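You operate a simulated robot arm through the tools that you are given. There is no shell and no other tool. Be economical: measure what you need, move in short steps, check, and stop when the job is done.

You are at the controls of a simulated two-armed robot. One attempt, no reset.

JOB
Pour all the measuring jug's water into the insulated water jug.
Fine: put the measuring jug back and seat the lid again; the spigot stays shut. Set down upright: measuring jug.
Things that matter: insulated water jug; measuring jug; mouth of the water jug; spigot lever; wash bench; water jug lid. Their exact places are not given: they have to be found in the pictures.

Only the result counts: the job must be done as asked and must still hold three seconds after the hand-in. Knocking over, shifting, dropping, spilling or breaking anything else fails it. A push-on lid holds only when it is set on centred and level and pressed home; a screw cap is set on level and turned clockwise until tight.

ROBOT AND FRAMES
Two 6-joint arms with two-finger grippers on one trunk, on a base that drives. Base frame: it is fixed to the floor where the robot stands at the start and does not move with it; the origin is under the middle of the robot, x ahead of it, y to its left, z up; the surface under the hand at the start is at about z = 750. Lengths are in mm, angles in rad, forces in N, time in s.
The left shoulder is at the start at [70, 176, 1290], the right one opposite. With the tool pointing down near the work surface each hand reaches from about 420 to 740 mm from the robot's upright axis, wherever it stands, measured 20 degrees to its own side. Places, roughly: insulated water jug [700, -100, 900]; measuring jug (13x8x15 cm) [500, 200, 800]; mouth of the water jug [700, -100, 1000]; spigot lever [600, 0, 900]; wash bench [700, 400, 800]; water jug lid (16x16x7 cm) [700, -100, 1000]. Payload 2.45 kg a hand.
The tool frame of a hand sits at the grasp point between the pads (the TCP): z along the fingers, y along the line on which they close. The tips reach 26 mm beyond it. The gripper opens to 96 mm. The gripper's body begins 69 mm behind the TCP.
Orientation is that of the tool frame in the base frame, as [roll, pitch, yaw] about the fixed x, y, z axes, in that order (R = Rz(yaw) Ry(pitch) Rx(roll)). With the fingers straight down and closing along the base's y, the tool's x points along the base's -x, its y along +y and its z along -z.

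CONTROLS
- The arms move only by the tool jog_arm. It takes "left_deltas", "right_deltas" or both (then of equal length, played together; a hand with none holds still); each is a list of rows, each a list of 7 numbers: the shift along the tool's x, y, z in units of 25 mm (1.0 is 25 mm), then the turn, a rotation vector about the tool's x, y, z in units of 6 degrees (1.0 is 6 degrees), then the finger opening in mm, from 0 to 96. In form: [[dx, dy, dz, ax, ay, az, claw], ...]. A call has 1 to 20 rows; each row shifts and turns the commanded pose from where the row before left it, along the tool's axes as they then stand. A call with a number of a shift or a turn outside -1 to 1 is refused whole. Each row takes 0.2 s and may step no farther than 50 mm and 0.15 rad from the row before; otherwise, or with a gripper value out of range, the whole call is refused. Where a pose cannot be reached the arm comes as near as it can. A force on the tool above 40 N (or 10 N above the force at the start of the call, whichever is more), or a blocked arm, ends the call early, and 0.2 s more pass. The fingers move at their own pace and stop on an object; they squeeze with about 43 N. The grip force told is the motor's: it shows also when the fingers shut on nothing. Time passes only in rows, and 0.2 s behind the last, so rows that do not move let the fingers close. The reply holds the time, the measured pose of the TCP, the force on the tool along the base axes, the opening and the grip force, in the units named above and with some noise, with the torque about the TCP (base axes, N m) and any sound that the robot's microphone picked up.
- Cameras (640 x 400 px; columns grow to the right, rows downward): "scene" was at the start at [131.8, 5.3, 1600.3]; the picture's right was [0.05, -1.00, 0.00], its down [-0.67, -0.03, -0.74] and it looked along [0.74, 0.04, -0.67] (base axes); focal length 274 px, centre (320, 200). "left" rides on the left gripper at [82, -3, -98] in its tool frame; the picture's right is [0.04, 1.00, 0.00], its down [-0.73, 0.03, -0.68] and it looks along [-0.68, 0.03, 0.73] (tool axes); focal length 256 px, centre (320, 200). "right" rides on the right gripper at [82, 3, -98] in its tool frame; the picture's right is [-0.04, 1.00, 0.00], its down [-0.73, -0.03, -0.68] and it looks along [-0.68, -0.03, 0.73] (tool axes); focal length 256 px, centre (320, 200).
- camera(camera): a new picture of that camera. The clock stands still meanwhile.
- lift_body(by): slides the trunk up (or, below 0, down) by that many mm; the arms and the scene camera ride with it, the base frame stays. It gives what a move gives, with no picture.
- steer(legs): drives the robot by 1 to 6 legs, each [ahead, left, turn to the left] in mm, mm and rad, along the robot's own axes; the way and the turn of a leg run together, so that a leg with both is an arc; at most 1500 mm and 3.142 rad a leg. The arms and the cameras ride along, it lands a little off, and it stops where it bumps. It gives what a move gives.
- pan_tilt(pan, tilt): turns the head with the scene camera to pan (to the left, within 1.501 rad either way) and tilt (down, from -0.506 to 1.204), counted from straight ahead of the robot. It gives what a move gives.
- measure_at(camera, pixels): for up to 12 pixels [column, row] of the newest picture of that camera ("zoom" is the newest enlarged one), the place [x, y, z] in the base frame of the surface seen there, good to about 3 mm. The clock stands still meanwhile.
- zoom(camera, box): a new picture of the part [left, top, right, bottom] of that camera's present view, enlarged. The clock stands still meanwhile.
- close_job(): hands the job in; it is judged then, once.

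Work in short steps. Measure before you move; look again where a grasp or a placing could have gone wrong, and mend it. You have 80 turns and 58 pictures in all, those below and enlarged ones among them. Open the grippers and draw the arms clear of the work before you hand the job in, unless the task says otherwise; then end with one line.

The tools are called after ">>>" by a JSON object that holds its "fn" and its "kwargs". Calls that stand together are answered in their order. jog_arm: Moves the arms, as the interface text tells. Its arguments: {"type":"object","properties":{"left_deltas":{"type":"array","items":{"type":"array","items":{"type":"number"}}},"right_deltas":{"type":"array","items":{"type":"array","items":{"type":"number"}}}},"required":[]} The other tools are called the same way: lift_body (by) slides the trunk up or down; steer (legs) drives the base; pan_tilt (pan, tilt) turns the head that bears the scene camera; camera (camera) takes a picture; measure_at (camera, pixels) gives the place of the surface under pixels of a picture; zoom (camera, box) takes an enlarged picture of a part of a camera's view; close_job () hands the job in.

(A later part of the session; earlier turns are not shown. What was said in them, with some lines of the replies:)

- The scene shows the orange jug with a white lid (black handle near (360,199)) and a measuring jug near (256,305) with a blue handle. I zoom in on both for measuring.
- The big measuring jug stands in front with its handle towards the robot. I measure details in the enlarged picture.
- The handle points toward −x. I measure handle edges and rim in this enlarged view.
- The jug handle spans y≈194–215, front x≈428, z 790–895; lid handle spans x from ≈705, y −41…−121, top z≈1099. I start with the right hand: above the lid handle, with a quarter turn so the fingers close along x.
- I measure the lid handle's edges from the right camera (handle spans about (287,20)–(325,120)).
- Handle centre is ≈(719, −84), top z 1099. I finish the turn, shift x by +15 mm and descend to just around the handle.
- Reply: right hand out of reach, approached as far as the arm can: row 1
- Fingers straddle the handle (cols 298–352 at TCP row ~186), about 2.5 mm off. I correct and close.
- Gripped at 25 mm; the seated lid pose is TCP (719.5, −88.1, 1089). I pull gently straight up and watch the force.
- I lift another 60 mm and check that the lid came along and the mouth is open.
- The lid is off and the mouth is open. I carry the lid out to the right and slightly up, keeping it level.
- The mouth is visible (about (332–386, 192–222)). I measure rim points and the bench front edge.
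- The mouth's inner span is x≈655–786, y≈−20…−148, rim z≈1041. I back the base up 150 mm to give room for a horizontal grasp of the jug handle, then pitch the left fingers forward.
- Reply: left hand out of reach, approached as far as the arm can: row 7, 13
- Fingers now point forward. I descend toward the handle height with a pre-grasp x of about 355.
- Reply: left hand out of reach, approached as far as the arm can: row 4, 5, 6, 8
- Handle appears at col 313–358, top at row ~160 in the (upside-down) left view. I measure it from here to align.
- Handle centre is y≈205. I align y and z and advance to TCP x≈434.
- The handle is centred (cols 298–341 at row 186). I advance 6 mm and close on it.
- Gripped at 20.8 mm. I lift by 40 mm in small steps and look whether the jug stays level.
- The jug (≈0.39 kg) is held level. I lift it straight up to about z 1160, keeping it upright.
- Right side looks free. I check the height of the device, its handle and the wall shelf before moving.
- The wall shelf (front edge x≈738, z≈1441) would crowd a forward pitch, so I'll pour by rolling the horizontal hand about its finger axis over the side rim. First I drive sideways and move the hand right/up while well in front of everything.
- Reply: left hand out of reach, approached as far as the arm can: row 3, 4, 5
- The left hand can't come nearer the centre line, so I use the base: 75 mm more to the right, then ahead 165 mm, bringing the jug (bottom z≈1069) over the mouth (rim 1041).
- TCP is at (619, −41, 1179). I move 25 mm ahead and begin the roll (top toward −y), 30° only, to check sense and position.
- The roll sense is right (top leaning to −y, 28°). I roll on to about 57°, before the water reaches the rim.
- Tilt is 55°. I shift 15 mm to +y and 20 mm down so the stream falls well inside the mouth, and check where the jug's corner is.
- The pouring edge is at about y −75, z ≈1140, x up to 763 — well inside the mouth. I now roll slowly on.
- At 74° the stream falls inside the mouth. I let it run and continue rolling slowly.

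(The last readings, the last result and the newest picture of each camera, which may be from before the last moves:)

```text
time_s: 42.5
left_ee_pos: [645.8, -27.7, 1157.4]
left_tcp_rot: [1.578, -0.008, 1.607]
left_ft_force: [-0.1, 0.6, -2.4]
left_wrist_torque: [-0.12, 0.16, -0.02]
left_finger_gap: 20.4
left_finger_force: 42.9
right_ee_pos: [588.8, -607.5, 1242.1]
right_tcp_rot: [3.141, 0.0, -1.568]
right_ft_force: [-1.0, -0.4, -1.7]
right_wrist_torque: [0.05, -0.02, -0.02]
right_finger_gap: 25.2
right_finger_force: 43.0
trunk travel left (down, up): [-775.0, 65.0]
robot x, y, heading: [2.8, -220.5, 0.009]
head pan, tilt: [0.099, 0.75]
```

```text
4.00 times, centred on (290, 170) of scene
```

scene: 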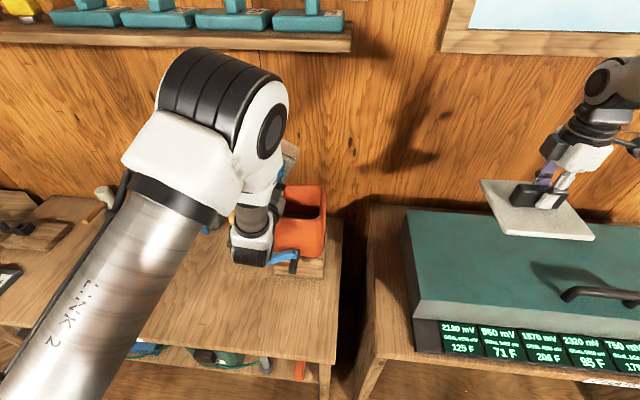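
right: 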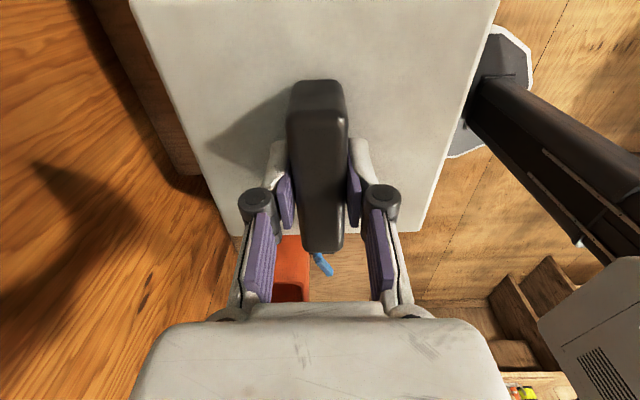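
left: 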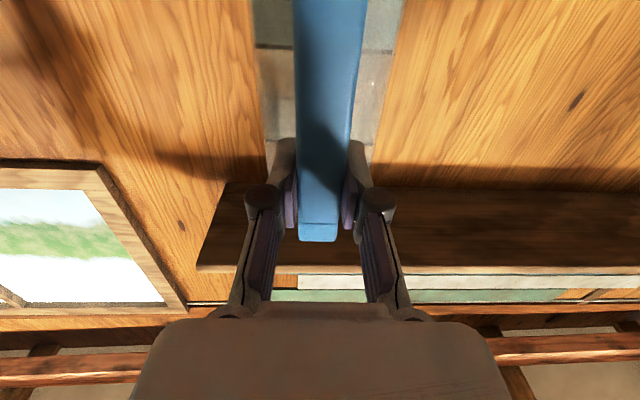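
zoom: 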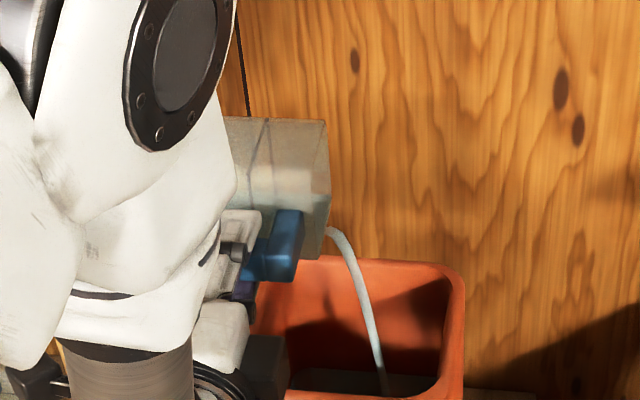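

At 90° it is flowing well into the jug. I wait a little, then roll on to about 115°.

>>> {"fn": "jog_arm", "kwargs": {"left_deltas": [[0, 0, 0, 0, 0, 0, 8], [0, 0, 0, 0, 0, 0, 8], [0, 0, 0, 0, 0, 0, 8], [0, 0, 0, 0, 0, 0, 8], [0, 0, 0, 0, 0, 0.3, 8], [0, 0, 0, 0, 0, 0.3, 8], [0, 0, 0, 0, 0, 0.3, 8], [0, 0, 0, 0, 0, 0.3, 8], [0, 0, 0, 0, 0, 0.3, 8], [0, 0, 0, 0, 0, 0.3, 8], [0, 0, 0, 0, 0, 0.3, 8], [0, 0, 0, 0, 0, 0.4, 8], [0, 0, 0, 0, 0, 0.4, 8], [0, 0, 0, 0, 0, 0.4, 8], [0, 0, 0, 0, 0, 0.4, 8], [0, 0, 0, 0, 0, 0.4, 8], [0, 0, 0, 0, 0, 0, 8], [0, 0, 0, 0, 0, 0, 8]]}}

>>> {"fn": "zoom", "kwargs": {"camera": "scene", "box": [240, 120, 340, 220]}}

```text
time_s: 46.3
left_ee_pos: [644.7, -28.5, 1157.6]
left_tcp_rot: [1.578, -0.437, 1.604]
left_ft_force: [-0.1, -0.3, -1.1]
left_wrist_torque: [-0.04, 0.08, 0.0]
left_finger_gap: 20.5
left_finger_force: 43.3
right_ee_pos: [589.0, -608.3, 1242.8]
right_tcp_rot: [3.14, 0.0, -1.567]
right_ft_force: [-0.2, -0.2, -1.4]
right_wrist_torque: [-0.06, 0.0, 0.01]
right_finger_gap: 25.3
right_finger_force: 43.0
trunk travel left (down, up): [-775.0, 65.0]
robot x, y, heading: [2.7, -220.4, 0.007]
head pan, tilt: [0.099, 0.75]
```

```text
4.00 times, centred on (290, 170) of scene
```

zoom: 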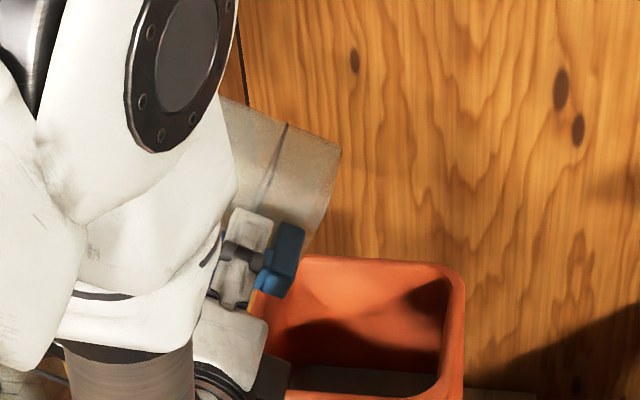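

No stream visible any more at 115°. To drain the last drops I shift 18 mm to −y and tilt to about 135°, waiting a moment.

>>> {"fn": "jog_arm", "kwargs": {"left_deltas": [[-0.36, 0.17, 0, 0, 0, 0, 8], [-0.36, 0.17, 0, 0, 0, 0, 8], [0, 0, 0, 0, 0, 0.5, 8], [0, 0, 0, 0, 0, 0.5, 8], [0, 0, 0, 0, 0, 0.5, 8], [0, 0, 0, 0, 0, 0.5, 8], [0, 0, 0, 0, 0, 0.5, 8], [0, 0, 0, 0, 0, 0.5, 8], [0, 0, 0, 0, 0, 0.3, 8], [0, 0, 0, 0, 0, 0, 8], [0, 0, 0, 0, 0, 0, 8], [0, 0, 0, 0, 0, 0, 8], [0, 0, 0, 0, 0, 0, 8], [0, 0, 0, 0, 0, 0, 8], [0, 0, 0, 0, 0, 0, 8]]}}

>>> {"fn": "zoom", "kwargs": {"camera": "scene", "box": [240, 120, 340, 220]}}

```text
time_s: 49.5
left_ee_pos: [645.8, -48.7, 1158.3]
left_tcp_rot: [1.583, -0.783, 1.601]
left_ft_force: [-0.1, 0.3, -0.7]
left_wrist_torque: [-0.04, 0.07, -0.01]
left_finger_gap: 20.4
left_finger_force: 42.5
right_ee_pos: [588.1, -609.6, 1241.8]
right_tcp_rot: [-3.14, 0.0, -1.566]
right_ft_force: [-0.5, -0.3, -1.2]
right_wrist_torque: [-0.03, 0.0, 0.01]
right_finger_gap: 25.2
right_finger_force: 42.8
trunk travel left (down, up): [-775.0, 65.0]
robot x, y, heading: [3.7, -221.3, 0.008]
head pan, tilt: [0.099, 0.75]
```

```text
4.00 times, centred on (290, 170) of scene
```

zoom: 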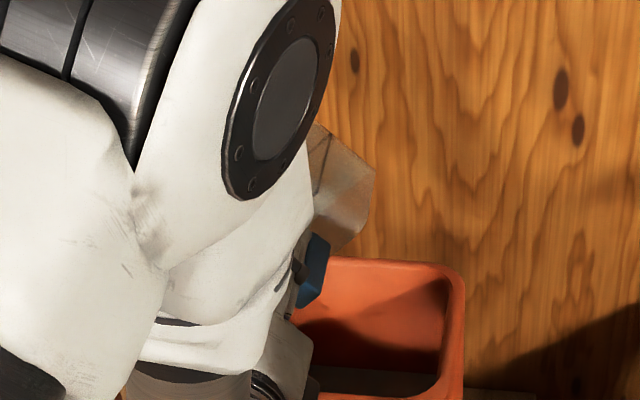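

The jug weighs ≈1 N now — empty. I raise 25 mm and roll back upright.

>>> {"fn": "jog_arm", "kwargs": {"left_deltas": [[0.7, 0.7, 0, 0, 0, 0, 8], [0, 0, 0, 0, 0, -1, 8], [0, 0, 0, 0, 0, -1, 8], [0, 0, 0, 0, 0, -1, 8], [0, 0, 0, 0, 0, -1, 8], [0, 0, 0, 0, 0, -1, 8], [0, 0, 0, 0, 0, -1, 8], [0, 0, 0, 0, 0, -1, 8], [0, 0, 0, 0, 0, -1, 8], [0, 0, 0, 0, 0, -1, 8], [0, 0, 0, 0, 0, -1, 8], [0, 0, 0, 0, 0, -1, 8], [0, 0, 0, 0, 0, -1, 8], [0, 0, 0, 0, 0, -1, 8], [0, 0, 0, 0, 0, -1, 8], [0, 0, 0, 0, 0, -1, 8], [0, 0, 0, 0, 0, -1, 8], [0, 0, 0, 0, 0, -1, 8], [0, 0, 0, 0, 0, -1, 8], [0, 0, 0, 0, 0, -1, 8]]}}

```text
time_s: 53.7
left_ee_pos: [645.3, -47.6, 1180.7]
left_tcp_rot: [1.594, 1.209, 1.628]
left_ft_force: [-0.4, -0.5, -0.9]
left_wrist_torque: [0.03, 0.11, -0.02]
left_finger_gap: 20.5
left_finger_force: 43.6
right_ee_pos: [588.3, -607.3, 1242.2]
right_tcp_rot: [-3.14, 0.001, -1.567]
right_ft_force: [0.8, -0.6, -0.3]
right_wrist_torque: [0.0, 0.01, 0.0]
right_finger_gap: 25.1
right_finger_force: 43.4
trunk travel left (down, up): [-775.0, 65.0]
robot x, y, heading: [1.1, -220.1, 0.008]
head pan, tilt: [0.099, 0.75]
```

I roll the last 20° and then back the base away, and return sideways to the jug's original place.

>>> {"fn": "jog_arm", "kwargs": {"left_deltas": [[0, 0, 0, 0, 0, -0.9, 8], [0, 0, 0, 0, 0, -0.9, 8], [0, 0, 0, 0, 0, -0.9, 8], [0, 0, 0, 0, 0, -0.75, 8]]}}

>>> {"fn": "steer", "kwargs": {"legs": [[-200, 0, -0.008]]}}

>>> {"fn": "steer", "kwargs": {"legs": [[0, 230, 0]]}}

>>> {"fn": "camera", "kwargs": {"camera": "scene"}}

```text
time_s: 54.7
left_ee_pos: [646.2, -47.1, 1180.6]
left_tcp_rot: [-2.858, 1.561, -2.814]
left_ft_force: [0.5, -0.1, -2.1]
left_wrist_torque: [-0.02, 0.1, 0.0]
left_finger_gap: 20.4
left_finger_force: 42.7
right_ee_pos: [588.9, -608.9, 1241.8]
right_tcp_rot: [3.141, 0.0, -1.566]
right_ft_force: [0.0, 0.2, -1.4]
right_wrist_torque: [0.01, 0.02, -0.01]
right_finger_gap: 25.3
right_finger_force: 43.1
trunk travel left (down, up): [-775.0, 65.0]
robot x, y, heading: [1.3, -217.8, 0.007]
head pan, tilt: [0.099, 0.75]
```

```text
time_s: 56.3
left_ee_pos: [454.6, -53.5, 1180.2]
left_tcp_rot: [-3.081, 1.563, -3.045]
left_ft_force: [0.0, 0.1, -1.5]
left_wrist_torque: [0.0, 0.1, 0.0]
left_finger_gap: 20.5
left_finger_force: 43.1
right_ee_pos: [391.6, -613.9, 1241.7]
right_tcp_rot: [3.136, -0.002, -1.575]
right_ft_force: [0.8, -0.6, -2.3]
right_wrist_torque: [-0.03, 0.0, 0.0]
right_finger_gap: 25.4
right_finger_force: 43.2
trunk travel left (down, up): [-775.0, 65.0]
robot x, y, heading: [-193.8, -225.4, -0.003]
head pan, tilt: [0.099, 0.75]
```

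```text
time_s: 58.0
left_ee_pos: [453.6, 176.2, 1183.2]
left_tcp_rot: [-3.129, 1.563, -3.096]
left_ft_force: [0.7, -0.8, -0.9]
left_wrist_torque: [0.02, 0.07, 0.0]
left_finger_gap: 20.4
left_finger_force: 43.4
right_ee_pos: [389.1, -385.9, 1240.8]
right_tcp_rot: [-3.142, 0.003, -1.578]
right_ft_force: [-1.0, 0.5, -0.9]
right_wrist_torque: [0.02, 0.02, -0.02]
right_finger_gap: 25.3
right_finger_force: 43.2
trunk travel left (down, up): [-775.0, 65.0]
robot x, y, heading: [-194.9, 10.2, -0.002]
head pan, tilt: [0.099, 0.75]
```

```text
28 pictures are left
```

scene: 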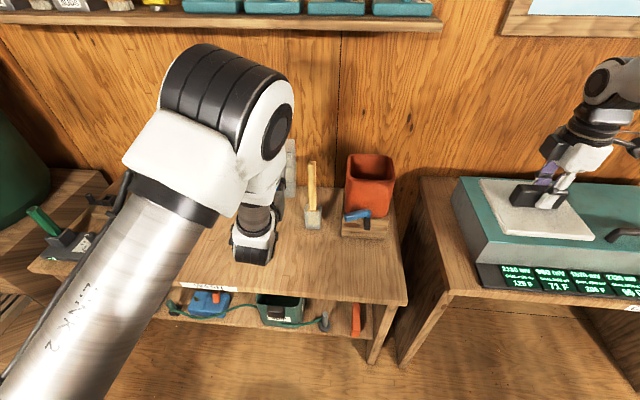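

TCP is at (454, 176, 1183). I correct yaw by 2°, shift to (438, 205) and lower to about 25 mm above the placing height.

>>> {"fn": "jog_arm", "kwargs": {"left_deltas": [[0, 0.6, -0.3, 0.31, 0, 0, 8], [0.9, 0.58, -0.3, 0, 0, 0, 8], [1, 0, 0, 0, 0, 0, 8], [1, 0, 0, 0, 0, 0, 8], [1, 0, 0, 0, 0, 0, 8], [1, 0, 0, 0, 0, 0, 8], [1, 0, 0, 0, 0, 0, 8], [1, 0, 0, 0, 0, 0, 8], [1, 0, 0, 0, 0, 0, 8], [1, 0, 0, 0, 0, 0, 8], [1, 0, 0, 0, 0, 0, 8], [1, 0, 0, 0, 0, 0, 8], [1, 0, 0, 0, 0, 0, 8], [0, 0, 0, 0, 0, 0, 8]]}}

>>> {"fn": "zoom", "kwargs": {"camera": "scene", "box": [200, 170, 360, 330]}}

```text
time_s: 61.0
left_ee_pos: [434.6, 205.5, 884.6]
left_tcp_rot: [-2.946, 1.563, -2.947]
left_ft_force: [0.1, -0.7, -1.7]
left_wrist_torque: [-0.03, 0.06, 0.04]
left_finger_gap: 20.4
left_finger_force: 42.7
right_ee_pos: [388.3, -383.6, 1242.4]
right_tcp_rot: [-3.14, -0.001, -1.577]
right_ft_force: [0.2, -1.0, -1.3]
right_wrist_torque: [0.02, -0.03, 0.01]
right_finger_gap: 25.2
right_finger_force: 42.9
trunk travel left (down, up): [-775.0, 65.0]
robot x, y, heading: [-191.7, 12.7, -0.0]
head pan, tilt: [0.099, 0.75]
```

```text
2.50 times, centred on (280, 250) of scene
```

zoom: 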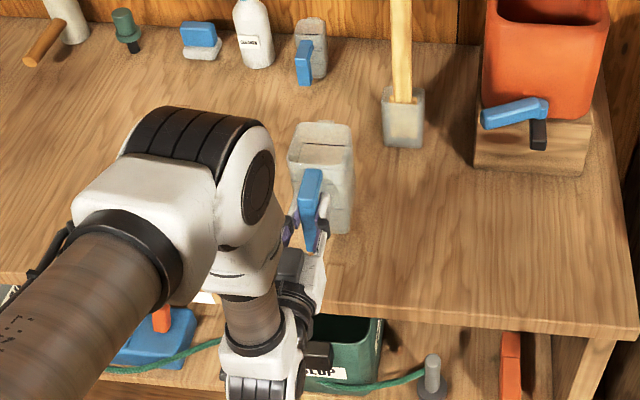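

The jug is upright, empty and 25 mm above its place. I lower it gently until the force shows contact.

>>> {"fn": "jog_arm", "kwargs": {"left_deltas": [[0.4, 0, 0.05, 0, 0, 0, 8], [0.3, 0, 0.05, 0, 0, 0, 8], [0.15, 0, 0, 0, 0, 0, 8], [0.1, 0, 0, 0, 0, 0, 8], [0.05, 0, 0, 0, 0, 0, 8], [0, 0, 0, 0, 0, 0, 8]]}}

```text
time_s: 62.4
left_ee_pos: [438.4, 206.0, 859.5]
left_tcp_rot: [-2.905, 1.564, -2.909]
left_ft_force: [0.1, 0.4, -1.6]
left_wrist_torque: [-0.02, 0.06, 0.03]
left_finger_gap: 20.5
left_finger_force: 42.6
right_ee_pos: [390.8, -383.5, 1242.5]
right_tcp_rot: [3.141, -0.001, -1.577]
right_ft_force: [-0.3, -0.7, -1.6]
right_wrist_torque: [0.01, 0.0, 0.01]
right_finger_gap: 24.9
right_finger_force: 43.3
trunk travel left (down, up): [-775.0, 65.0]
robot x, y, heading: [-190.1, 10.2, -0.001]
head pan, tilt: [0.099, 0.75]
```

>>> {"fn": "jog_arm", "kwargs": {"left_deltas": [[0.06, 0, 0, 0, 0, 0, 8], [0.06, 0, 0, 0, 0, 0, 8], [0, 0, 0, 0, 0, 0, 8]]}}

```text
time_s: 63.2
left_ee_pos: [439.1, 206.0, 859.2]
left_tcp_rot: [-2.597, 1.567, -2.597]
left_ft_force: [1.6, 1.4, 9.5]
left_wrist_torque: [0.09, -1.32, 0.05]
left_finger_gap: 20.6
left_finger_force: 42.3
right_ee_pos: [386.9, -383.2, 1243.3]
right_tcp_rot: [3.141, 0.001, -1.578]
right_ft_force: [-0.4, 0.5, -1.8]
right_wrist_torque: [0.0, 0.0, 0.02]
right_finger_gap: 25.5
right_finger_force: 43.2
trunk travel left (down, up): [-775.0, 65.0]
robot x, y, heading: [-191.2, 7.5, -0.003]
head pan, tilt: [0.099, 0.75]
```

Contact with the bench (9.5 N upward). I relieve a hair upward, open the fingers, and check.

>>> {"fn": "jog_arm", "kwargs": {"left_deltas": [[-0.04, 0, 0, 0, 0, 0, 8], [0, 0, 0, 0, 0, 0, 30], [0, 0, 0, 0, 0, 0, 60], [0, 0, 0, 0, 0, 0, 96], [0, 0, 0, 0, 0, 0, 96]]}}

>>> {"fn": "zoom", "kwargs": {"camera": "scene", "box": [220, 200, 320, 300]}}

```text
time_s: 64.4
left_ee_pos: [437.7, 205.9, 857.8]
left_tcp_rot: [-2.904, 1.564, -2.907]
left_ft_force: [-0.3, 0.9, -0.3]
left_wrist_torque: [0.01, -0.03, 0.01]
left_finger_gap: 96.0
left_finger_force: 0.0
right_ee_pos: [388.5, -383.3, 1241.5]
right_tcp_rot: [-3.141, 0.001, -1.578]
right_ft_force: [0.5, -0.2, -1.8]
right_wrist_torque: [-0.04, 0.0, -0.01]
right_finger_gap: 25.3
right_finger_force: 42.6
trunk travel left (down, up): [-775.0, 65.0]
robot x, y, heading: [-190.9, 7.8, -0.005]
head pan, tilt: [0.099, 0.75]
```

```text
4.00 times, centred on (270, 250) of scene
```

zoom: 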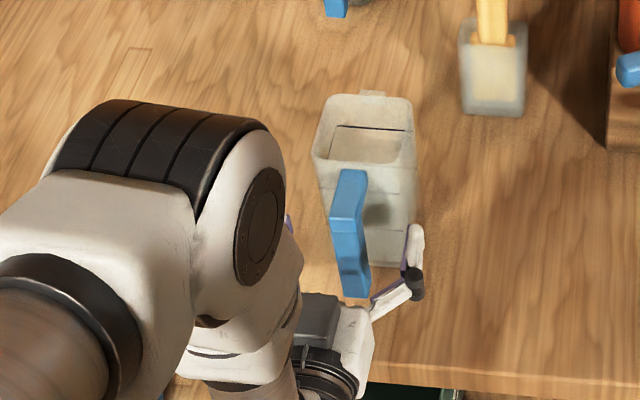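

The jug stands upright, released. I back the base straight off 120 mm, then raise the left hand high.

>>> {"fn": "steer", "kwargs": {"legs": [[-120, 0, 0]]}}

>>> {"fn": "jog_arm", "kwargs": {"left_deltas": [[-1, 0, 0, 0, 0, 0, 96], [-1, 0, 0, 0, 0, 0, 96], [-1, 0, 0, 0, 0, 0, 96], [-1, 0, 0, 0, 0, 0, 96], [-1, 0, 0, 0, 0, 0, 96], [-1, 0, 0, 0, 0, 0, 96], [-1, 0, 0, 0, 0, 0, 96], [-1, 0, 0, 0, 0, 0, 96], [-1, 0, 0, 0, 0, 0, 96], [-1, 0, 0, 0, 0, 0, 96], [-1, 0, 0, 0, 0, 0, 96], [-1, 0.5, -0.5, 0, 0, 0, 96], [-1, 0.5, -0.5, 0, 0, 0, 96], [-0.5, 0.5, -0.5, 0, 0, 0, 96], [0, 0.5, -0.5, 0, 0, 0, 96], [0, 0.5, -0.5, 0, 0, 0, 96]]}}

>>> {"fn": "camera", "kwargs": {"camera": "scene"}}

```text
time_s: 65.6
left_ee_pos: [319.9, 206.6, 857.5]
left_tcp_rot: [-2.926, 1.563, -2.929]
left_ft_force: [0.0, -0.1, 0.0]
left_wrist_torque: [-0.01, -0.02, 0.01]
left_finger_gap: 96.2
left_finger_force: 0.0
right_ee_pos: [271.4, -383.9, 1242.3]
right_tcp_rot: [3.139, 0.0, -1.577]
right_ft_force: [0.2, -0.6, -0.4]
right_wrist_torque: [-0.03, 0.03, 0.01]
right_finger_gap: 25.3
right_finger_force: 43.8
trunk travel left (down, up): [-775.0, 65.0]
robot x, y, heading: [-310.7, 10.3, -0.005]
head pan, tilt: [0.099, 0.75]
```

```text
time_s: 69.0
left_ee_pos: [259.9, 271.0, 1196.7]
left_tcp_rot: [-2.645, 1.563, -2.646]
left_ft_force: [-0.6, -0.3, 0.0]
left_wrist_torque: [0.0, 0.03, -0.05]
left_finger_gap: 96.1
left_finger_force: 0.0
right_ee_pos: [269.5, -383.0, 1243.5]
right_tcp_rot: [3.141, -0.002, -1.579]
right_ft_force: [0.6, -0.3, -2.3]
right_wrist_torque: [0.0, -0.02, 0.01]
right_finger_gap: 25.2
right_finger_force: 43.1
trunk travel left (down, up): [-775.0, 65.0]
robot x, y, heading: [-310.5, 10.5, -0.002]
head pan, tilt: [0.099, 0.75]
```

```text
25 pictures are left
```

scene: 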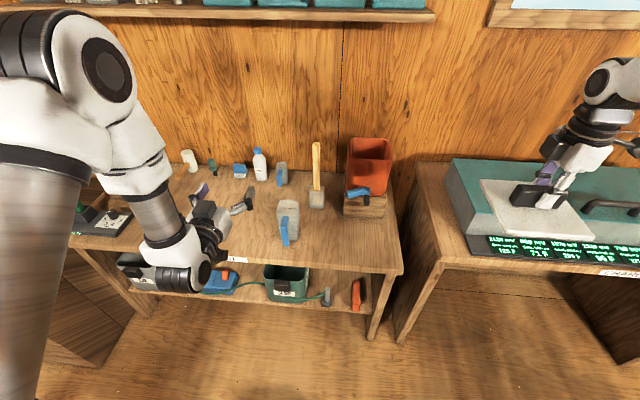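

The jug stands clear and the left hand is high. I drive forward 318 mm back to the original stance.

>>> {"fn": "steer", "kwargs": {"legs": [[318, -10, 0.002]]}}

>>> {"fn": "jog_arm", "kwargs": {"right_deltas": [[-1, -0.5, 0, 0, 0, 0, 10], [-1, -0.5, 0, 0, 0, 0, 10], [-1, -0.5, 0, 0, 0, 0, 10], [-1, -0.5, 0, 0, 0, 0, 10], [-1, -0.5, 0, 0, 0, 0, 10], [-1, -0.5, 0, 0, 0, 0, 10], [-1, -0.5, 0, 0, 0, 0, 10], [-1, -0.4, 0, 0, 0, 0, 10], [-1, -0.4, 0, 0, 0, 0, 10], [-1, -0.4, 0, 0, 0, 0, 10], [-1, -0.3, 0, 0, 0, 0, 10]]}}

>>> {"fn": "camera", "kwargs": {"camera": "scene"}}

```text
time_s: 71.2
left_ee_pos: [575.9, 259.1, 1196.6]
left_tcp_rot: [-2.813, 1.567, -2.813]
left_ft_force: [-0.2, 0.0, 0.8]
left_wrist_torque: [-0.01, 0.01, 0.02]
left_finger_gap: 95.9
left_finger_force: 0.0
right_ee_pos: [586.4, -394.0, 1243.4]
right_tcp_rot: [-3.141, 0.002, -1.577]
right_ft_force: [-0.6, -0.2, -1.6]
right_wrist_torque: [0.01, -0.04, 0.0]
right_finger_gap: 25.2
right_finger_force: 42.6
trunk travel left (down, up): [-775.0, 65.0]
robot x, y, heading: [8.6, 2.8, -0.005]
head pan, tilt: [0.099, 0.75]
```

```text
time_s: 73.6
left_ee_pos: [567.9, 250.2, 1202.6]
left_tcp_rot: [1.017, 1.568, 1.012]
left_ft_force: [-0.4, 0.4, -0.3]
left_wrist_torque: [-0.03, 0.0, -0.03]
left_finger_gap: 96.1
left_finger_force: 0.0
right_ee_pos: [703.2, -127.4, 1248.4]
right_tcp_rot: [-3.136, 0.005, -1.584]
right_ft_force: [-0.1, -0.2, -1.9]
right_wrist_torque: [0.01, -0.03, 0.01]
right_finger_gap: 25.4
right_finger_force: 42.4
trunk travel left (down, up): [-775.0, 65.0]
robot x, y, heading: [5.3, -0.8, -0.007]
head pan, tilt: [0.099, 0.75]
```

```text
24 pictures are left
```

scene: 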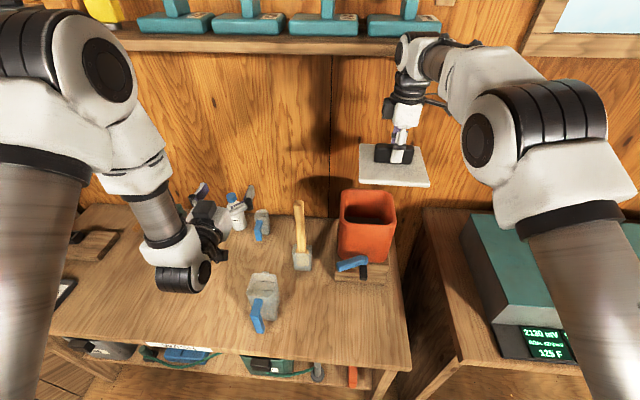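

I re-measure the rim and lid to confirm alignment before seating.

>>> {"fn": "measure_at", "kwargs": {"camera": "scene", "pixels": [[342, 212], [393, 210], [366, 222], [366, 191], [360, 180], [428, 184], [362, 147], [422, 148]]}}

>>> {"fn": "jog_arm", "kwargs": {"right_deltas": [[-0.8, -0.35, 0.6, 0, 0, 0, 10], [-0.76, -0.3, 0.6, 0, 0, 0, 10], [0, 0, 0.8, 0, 0, 0, 10], [0, 0, 0.8, 0, 0, 0, 10], [0, 0, 0, 0, 0, 0, 10]]}}

```text
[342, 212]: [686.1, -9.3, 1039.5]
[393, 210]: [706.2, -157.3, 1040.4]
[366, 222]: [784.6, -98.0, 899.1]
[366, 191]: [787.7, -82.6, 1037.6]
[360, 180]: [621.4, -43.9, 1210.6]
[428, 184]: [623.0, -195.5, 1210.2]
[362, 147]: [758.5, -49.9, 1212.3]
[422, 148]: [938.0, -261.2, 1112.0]
```

```text
time_s: 74.8
left_ee_pos: [569.2, 254.9, 1201.2]
left_tcp_rot: [2.469, 1.57, 2.469]
left_ft_force: [-1.0, -0.5, 0.7]
left_wrist_torque: [0.0, 0.01, 0.02]
left_finger_gap: 96.0
left_finger_force: 0.1
right_ee_pos: [724.5, -85.0, 1176.8]
right_tcp_rot: [-3.135, 0.002, -1.578]
right_ft_force: [-1.3, 0.3, -1.2]
right_wrist_torque: [0.02, -0.05, -0.01]
right_finger_gap: 25.5
right_finger_force: 42.7
trunk travel left (down, up): [-775.0, 65.0]
robot x, y, heading: [3.3, -0.0, -0.005]
head pan, tilt: [0.099, 0.75]
```

I correct ~4 mm back in x and 2 mm to −y, level it, and descend to about z 1120.

>>> {"fn": "jog_arm", "kwargs": {"right_deltas": [[0.08, 0.18, 0.5, 0, 0, 0, 10], [0, 0, 0.6, 0, 0, 0, 10], [0, 0, 0.6, 0, 0, 0, 10], [0, 0, 0.5, 0, 0, 0, 10], [0, 0, 0, 0, 0, 0, 10]]}}

>>> {"fn": "jog_arm", "kwargs": {"right_deltas": [[0, 0, 0, 0, 0, 0, 10]]}}

>>> {"fn": "zoom", "kwargs": {"camera": "scene", "box": [320, 140, 440, 260]}}

```text
time_s: 76.0
left_ee_pos: [576.3, 257.5, 1196.3]
left_tcp_rot: [-2.855, 1.563, -2.858]
left_ft_force: [-0.5, -0.1, -0.1]
left_wrist_torque: [0.02, -0.02, 0.0]
left_finger_gap: 96.1
left_finger_force: 0.1
right_ee_pos: [725.7, -82.1, 1118.2]
right_tcp_rot: [-3.138, 0.0, -1.577]
right_ft_force: [-0.2, 0.1, -1.1]
right_wrist_torque: [-0.01, -0.01, -0.01]
right_finger_gap: 25.1
right_finger_force: 42.9
trunk travel left (down, up): [-775.0, 65.0]
robot x, y, heading: [5.2, -0.7, -0.009]
head pan, tilt: [0.099, 0.75]
```

```text
time_s: 76.4
left_ee_pos: [577.0, 258.7, 1196.4]
left_tcp_rot: [-2.873, 1.564, -2.874]
left_ft_force: [0.4, -0.5, -0.3]
left_wrist_torque: [0.01, -0.03, 0.01]
left_finger_gap: 96.2
left_finger_force: 0.1
right_ee_pos: [727.3, -83.9, 1116.6]
right_tcp_rot: [-3.14, 0.0, -1.579]
right_ft_force: [0.3, 0.2, -1.0]
right_wrist_torque: [-0.01, 0.0, -0.02]
right_finger_gap: 25.2
right_finger_force: 43.0
trunk travel left (down, up): [-775.0, 65.0]
robot x, y, heading: [6.5, 1.7, -0.003]
head pan, tilt: [0.099, 0.75]
```

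```text
3.33 times, centred on (380, 200) of scene
```

zoom: 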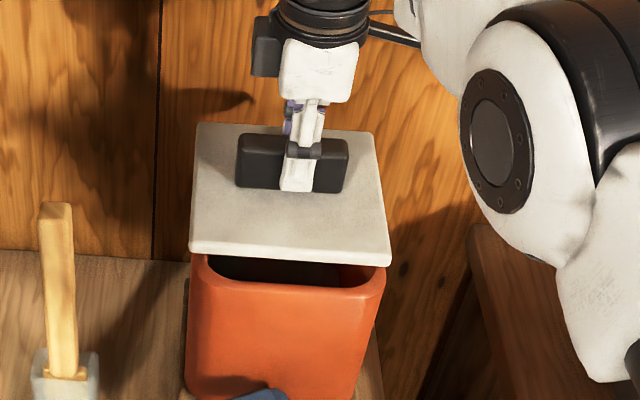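

Reading settles at about (726.5, −83.5); target (719.3, −87.3). I correct and read again.

>>> {"fn": "jog_arm", "kwargs": {"right_deltas": [[0.15, 0.29, 0, 0, 0, 0, 10], [0, 0, 0, 0, 0, 0, 10], [0, 0, 0, 0, 0, 0, 10]]}}

>>> {"fn": "jog_arm", "kwargs": {"right_deltas": [[0, 0, 0, 0, 0, 0, 10]]}}

>>> {"fn": "jog_arm", "kwargs": {"right_deltas": [[0, 0, 0, 0, 0, 0, 10]]}}

```text
time_s: 77.2
left_ee_pos: [578.0, 258.3, 1197.0]
left_tcp_rot: [-2.868, 1.563, -2.868]
left_ft_force: [-0.2, 0.3, 0.1]
left_wrist_torque: [0.01, 0.01, -0.01]
left_finger_gap: 96.0
left_finger_force: 0.0
right_ee_pos: [721.3, -86.3, 1116.7]
right_tcp_rot: [3.141, -0.001, -1.578]
right_ft_force: [-0.3, 0.1, -0.5]
right_wrist_torque: [0.03, 0.01, 0.0]
right_finger_gap: 25.1
right_finger_force: 43.5
trunk travel left (down, up): [-775.0, 65.0]
robot x, y, heading: [8.1, -1.0, 0.004]
head pan, tilt: [0.099, 0.75]
```

```text
time_s: 77.6
left_ee_pos: [577.9, 258.6, 1197.3]
left_tcp_rot: [-2.868, 1.564, -2.87]
left_ft_force: [-0.2, 0.9, -0.8]
left_wrist_torque: [0.01, -0.03, -0.02]
left_finger_gap: 95.9
left_finger_force: 0.0
right_ee_pos: [720.6, -86.0, 1117.7]
right_tcp_rot: [3.141, -0.001, -1.577]
right_ft_force: [-0.2, 0.3, -2.4]
right_wrist_torque: [-0.02, 0.03, 0.0]
right_finger_gap: 25.2
right_finger_force: 43.3
trunk travel left (down, up): [-775.0, 65.0]
robot x, y, heading: [4.2, 2.4, -0.005]
head pan, tilt: [0.099, 0.75]
```

```text
time_s: 78.0
left_ee_pos: [578.5, 258.3, 1195.8]
left_tcp_rot: [-2.86, 1.564, -2.864]
left_ft_force: [0.1, 0.0, -0.6]
left_wrist_torque: [-0.01, 0.03, 0.0]
left_finger_gap: 95.7
left_finger_force: 0.0
right_ee_pos: [720.1, -85.9, 1117.5]
right_tcp_rot: [-3.141, 0.001, -1.578]
right_ft_force: [0.1, -0.7, -1.8]
right_wrist_torque: [0.0, 0.03, -0.01]
right_finger_gap: 25.2
right_finger_force: 43.2
trunk travel left (down, up): [-775.0, 65.0]
robot x, y, heading: [6.8, 1.4, -0.003]
head pan, tilt: [0.099, 0.75]
```

Within ~1.3 mm. I apply the residual correction and descend slowly to z≈1093.

>>> {"fn": "jog_arm", "kwargs": {"right_deltas": [[0.05, 0.05, 0.2, 0, 0, 0, 10], [0, 0, 0.2, 0, 0, 0, 10], [0, 0, 0.2, 0, 0, 0, 10], [0, 0, 0.2, 0, 0, 0, 10], [0, 0, 0.15, 0, 0, 0, 10], [0, 0, 0, 0, 0, 0, 10]]}}

```text
time_s: 79.4
left_ee_pos: [578.7, 258.2, 1196.5]
left_tcp_rot: [-2.864, 1.563, -2.864]
left_ft_force: [-0.2, 0.7, -0.7]
left_wrist_torque: [-0.02, 0.0, -0.01]
left_finger_gap: 95.8
left_finger_force: 0.1
right_ee_pos: [719.1, -87.6, 1093.1]
right_tcp_rot: [3.141, 0.001, -1.578]
right_ft_force: [1.3, 0.1, -1.0]
right_wrist_torque: [0.0, -0.04, 0.04]
right_finger_gap: 25.0
right_finger_force: 42.5
trunk travel left (down, up): [-775.0, 65.0]
robot x, y, heading: [8.4, -1.7, -0.002]
head pan, tilt: [0.099, 0.75]
```

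Aligned at (719.1, −87.6). I press down in small steps until the force builds.

>>> {"fn": "jog_arm", "kwargs": {"right_deltas": [[0, 0, 0.08, 0, 0, 0, 10], [0, 0, 0.08, 0, 0, 0, 10], [0, 0, 0.08, 0, 0, 0, 10], [0, 0, 0.08, 0, 0, 0, 10], [0, 0, 0.08, 0, 0, 0, 10], [0, 0, 0.08, 0, 0, 0, 10]]}}

```text
time_s: 80.6
left_ee_pos: [575.7, 258.3, 1197.0]
left_tcp_rot: [-2.682, 1.566, -2.683]
left_ft_force: [1.0, 0.0, 0.4]
left_wrist_torque: [-0.04, -0.02, -0.01]
left_finger_gap: 95.7
left_finger_force: 0.0
right_ee_pos: [719.9, -88.8, 1090.6]
right_tcp_rot: [-3.127, 0.001, -1.577]
right_ft_force: [-4.8, -1.1, 14.6]
right_wrist_torque: [0.08, 0.49, 0.08]
right_finger_gap: 25.2
right_finger_force: 42.6
trunk travel left (down, up): [-775.0, 65.0]
robot x, y, heading: [8.6, 2.8, -0.002]
head pan, tilt: [0.099, 0.75]
stopped in row 6 (right hand): the force on the tool passed its limit at 43 N (the readings are from after the stop); the commanded pose is now the measured one
```

The press reached 43 N at z≈1090 (original 1089). I check the lid's seat and level.

>>> {"fn": "zoom", "kwargs": {"camera": "scene", "box": [320, 140, 440, 260]}}

>>> {"fn": "measure_at", "kwargs": {"camera": "zoom", "pixels": [[200, 270], [375, 275], [290, 270], [205, 175], [360, 180], [250, 235], [340, 240], [285, 255]]}}

```text
3.33 times, centred on (380, 200) of scene
```

zoom: 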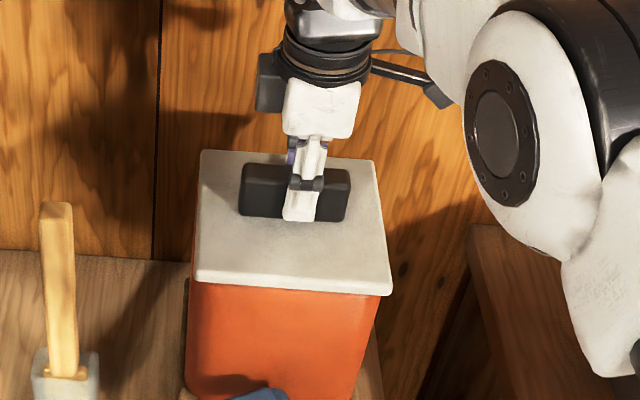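

```text
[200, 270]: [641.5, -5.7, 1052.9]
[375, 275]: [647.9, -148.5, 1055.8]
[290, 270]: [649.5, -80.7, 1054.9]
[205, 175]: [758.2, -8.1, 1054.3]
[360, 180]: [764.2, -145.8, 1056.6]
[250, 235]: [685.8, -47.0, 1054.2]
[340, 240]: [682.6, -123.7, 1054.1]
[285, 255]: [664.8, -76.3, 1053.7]
```

The lid sits at z≈1054 like before, perhaps 2 mm high on the −y side. I release, rise, close the fingers and press on the handle's top centre, as the grip's side force may have cocked it.

>>> {"fn": "jog_arm", "kwargs": {"right_deltas": [[0, 0, 0, 0, 0, 0, 40], [0, 0, 0, 0, 0, 0, 96], [0, 0, 0, 0, 0, 0, 96], [0, 0, -0.8, 0, 0, 0, 96], [0, 0, -1, 0, 0, 0, 96], [0, 0, -0.4, 0, 0, 0, 96], [0, 0, 0, 0, 0, 0, 0], [0, 0, 0, 0, 0, 0, 0], [0, 0, 0, 0, 0, 0, 0]]}}

>>> {"fn": "zoom", "kwargs": {"camera": "scene", "box": [320, 140, 440, 260]}}

>>> {"fn": "measure_at", "kwargs": {"camera": "zoom", "pixels": [[200, 270], [375, 275], [290, 270], [205, 175], [360, 180], [250, 235], [340, 240], [225, 200], [365, 220], [265, 180], [325, 185]]}}

```text
time_s: 82.6
left_ee_pos: [577.5, 257.8, 1196.3]
left_tcp_rot: [-2.858, 1.565, -2.86]
left_ft_force: [0.7, 0.6, 0.0]
left_wrist_torque: [0.02, -0.02, 0.01]
left_finger_gap: 96.1
left_finger_force: 0.0
right_ee_pos: [719.8, -89.0, 1142.3]
right_tcp_rot: [-3.129, 0.0, -1.577]
right_ft_force: [-0.1, -0.2, -0.2]
right_wrist_torque: [0.02, -0.03, -0.01]
right_finger_gap: 0.0
right_finger_force: 28.8
trunk travel left (down, up): [-775.0, 65.0]
robot x, y, heading: [8.9, 0.3, -0.005]
head pan, tilt: [0.099, 0.75]
```

```text
3.33 times, centred on (380, 200) of scene
```

zoom: 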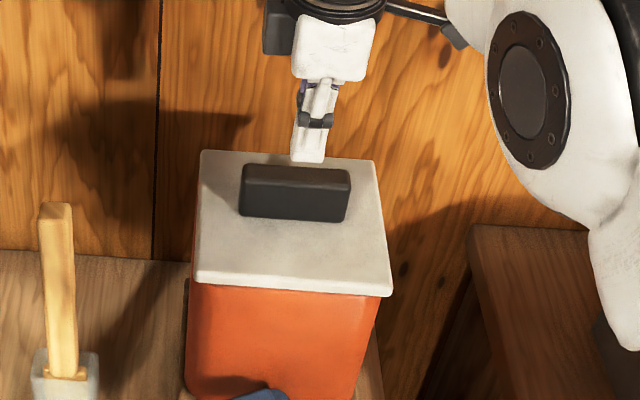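

```text
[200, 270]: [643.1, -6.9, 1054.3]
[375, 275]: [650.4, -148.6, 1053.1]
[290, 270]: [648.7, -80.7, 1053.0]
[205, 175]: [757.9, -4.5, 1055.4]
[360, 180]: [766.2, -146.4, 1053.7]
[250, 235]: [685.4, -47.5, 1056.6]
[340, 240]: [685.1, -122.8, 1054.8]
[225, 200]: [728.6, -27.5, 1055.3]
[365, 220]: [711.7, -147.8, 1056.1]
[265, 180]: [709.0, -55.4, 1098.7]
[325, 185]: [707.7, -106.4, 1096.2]
```

The lid lies level at z≈1054 all over. For certainty I press on the handle's centre with closed fingers (contact expected at TCP z≈1125).

>>> {"fn": "jog_arm", "kwargs": {"right_deltas": [[-0.18, 0, 0.3, -0.12, 0, 0, 0], [0, 0, 0.2, 0, 0, 0, 0], [0, 0, 0.1, 0, 0, 0, 0], [0, 0, 0.08, 0, 0, 0, 0], [0, 0, 0.08, 0, 0, 0, 0], [0, 0, 0.08, 0, 0, 0, 0], [0, 0, 0.08, 0, 0, 0, 0], [0, 0, 0.08, 0, 0, 0, 0], [0, 0, 0.08, 0, 0, 0, 0]]}}

```text
time_s: 84.7
left_ee_pos: [576.4, 258.9, 1198.0]
left_tcp_rot: [-2.648, 1.567, -2.652]
left_ft_force: [0.3, 0.5, -0.7]
left_wrist_torque: [-0.01, 0.0, -0.02]
left_finger_gap: 96.2
left_finger_force: 0.1
right_ee_pos: [720.2, -84.5, 1123.1]
right_tcp_rot: [-3.13, 0.002, -1.58]
right_ft_force: [-5.2, -1.7, 16.0]
right_wrist_torque: [-0.05, 0.16, 0.0]
right_finger_gap: 6.3
right_finger_force: 28.8
trunk travel left (down, up): [-775.0, 65.0]
robot x, y, heading: [7.0, -0.2, -0.0]
head pan, tilt: [0.099, 0.75]
stopped in row 9 (right hand): the force on the tool passed its limit at 42 N (the readings are from after the stop); the commanded pose is now the measured one
```

Pressed with 42 N without the lid giving: it is home. I raise the right hand and draw it aside.

>>> {"fn": "jog_arm", "kwargs": {"right_deltas": [[0, 0, -1, 0, 0, 0, 0], [0, 0, -1, 0, 0, 0, 0], [0, 0, -1, 0, 0, 0, 0], [0, 0, -0.5, 0, 0, 0, 96], [1, 0.4, 0, 0, 0, 0, 96], [1, 0.4, 0, 0, 0, 0, 96], [1, 0.4, 0, 0, 0, 0, 96], [1, 0.5, 0, 0, 0, 0, 96], [1, 0.5, 0, 0, 0, 0, 96], [1, 0.5, 0, 0, 0, 0, 96], [1, 0.5, 0, 0, 0, 0, 96], [1, 0.5, 0, 0, 0, 0, 96]]}}

>>> {"fn": "steer", "kwargs": {"legs": [[-250, 0, 0]]}}

>>> {"fn": "camera", "kwargs": {"camera": "scene"}}

>>> {"fn": "zoom", "kwargs": {"camera": "scene", "box": [240, 110, 420, 290]}}

```text
time_s: 87.3
left_ee_pos: [577.4, 255.7, 1197.9]
left_tcp_rot: [-3.121, 1.565, -3.124]
left_ft_force: [0.4, -0.5, -0.2]
left_wrist_torque: [-0.01, 0.03, -0.02]
left_finger_gap: 95.9
left_finger_force: 0.0
right_ee_pos: [629.3, -287.3, 1206.0]
right_tcp_rot: [-3.136, 0.004, -1.579]
right_ft_force: [-0.2, -0.2, -0.4]
right_wrist_torque: [0.02, -0.01, 0.0]
right_finger_gap: 96.2
right_finger_force: 0.0
trunk travel left (down, up): [-775.0, 65.0]
robot x, y, heading: [7.1, 1.4, -0.001]
head pan, tilt: [0.099, 0.75]
```

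```text
time_s: 89.1
left_ee_pos: [330.7, 256.7, 1196.3]
left_tcp_rot: [-2.907, 1.563, -2.913]
left_ft_force: [-0.4, 0.8, -0.1]
left_wrist_torque: [0.0, -0.01, 0.01]
left_finger_gap: 95.9
left_finger_force: 0.1
right_ee_pos: [381.6, -286.5, 1205.5]
right_tcp_rot: [-3.135, 0.002, -1.583]
right_ft_force: [0.1, -0.3, 0.4]
right_wrist_torque: [0.0, 0.0, -0.03]
right_finger_gap: 96.0
right_finger_force: 0.1
trunk travel left (down, up): [-775.0, 65.0]
robot x, y, heading: [-247.8, 3.4, -0.005]
head pan, tilt: [0.099, 0.75]
```

```text
20 pictures are left
```

scene: 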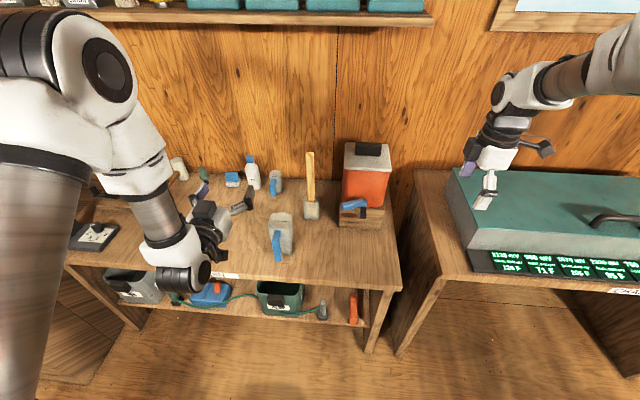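

```text
2.22 times, centred on (330, 200) of scene
```

zoom: 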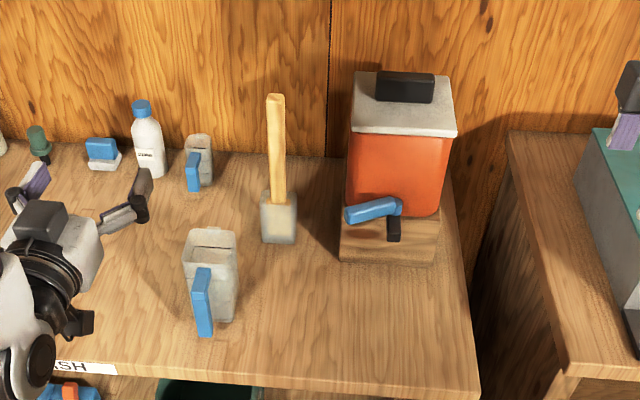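

Everything stands in place: lid seated, spigot lever unchanged, measuring jug upright and empty, hands clear and open. I hand the job in.

>>> {"fn": "close_job", "kwargs": {}}

```text
The job is handed in.
```

I poured the measuring jug's water into the insulated water jug and set the measuring jug back upright in its place. The lid is pressed home and level, and I never touched the spigot. I saw no spills, and both hands are open and clear of the work.
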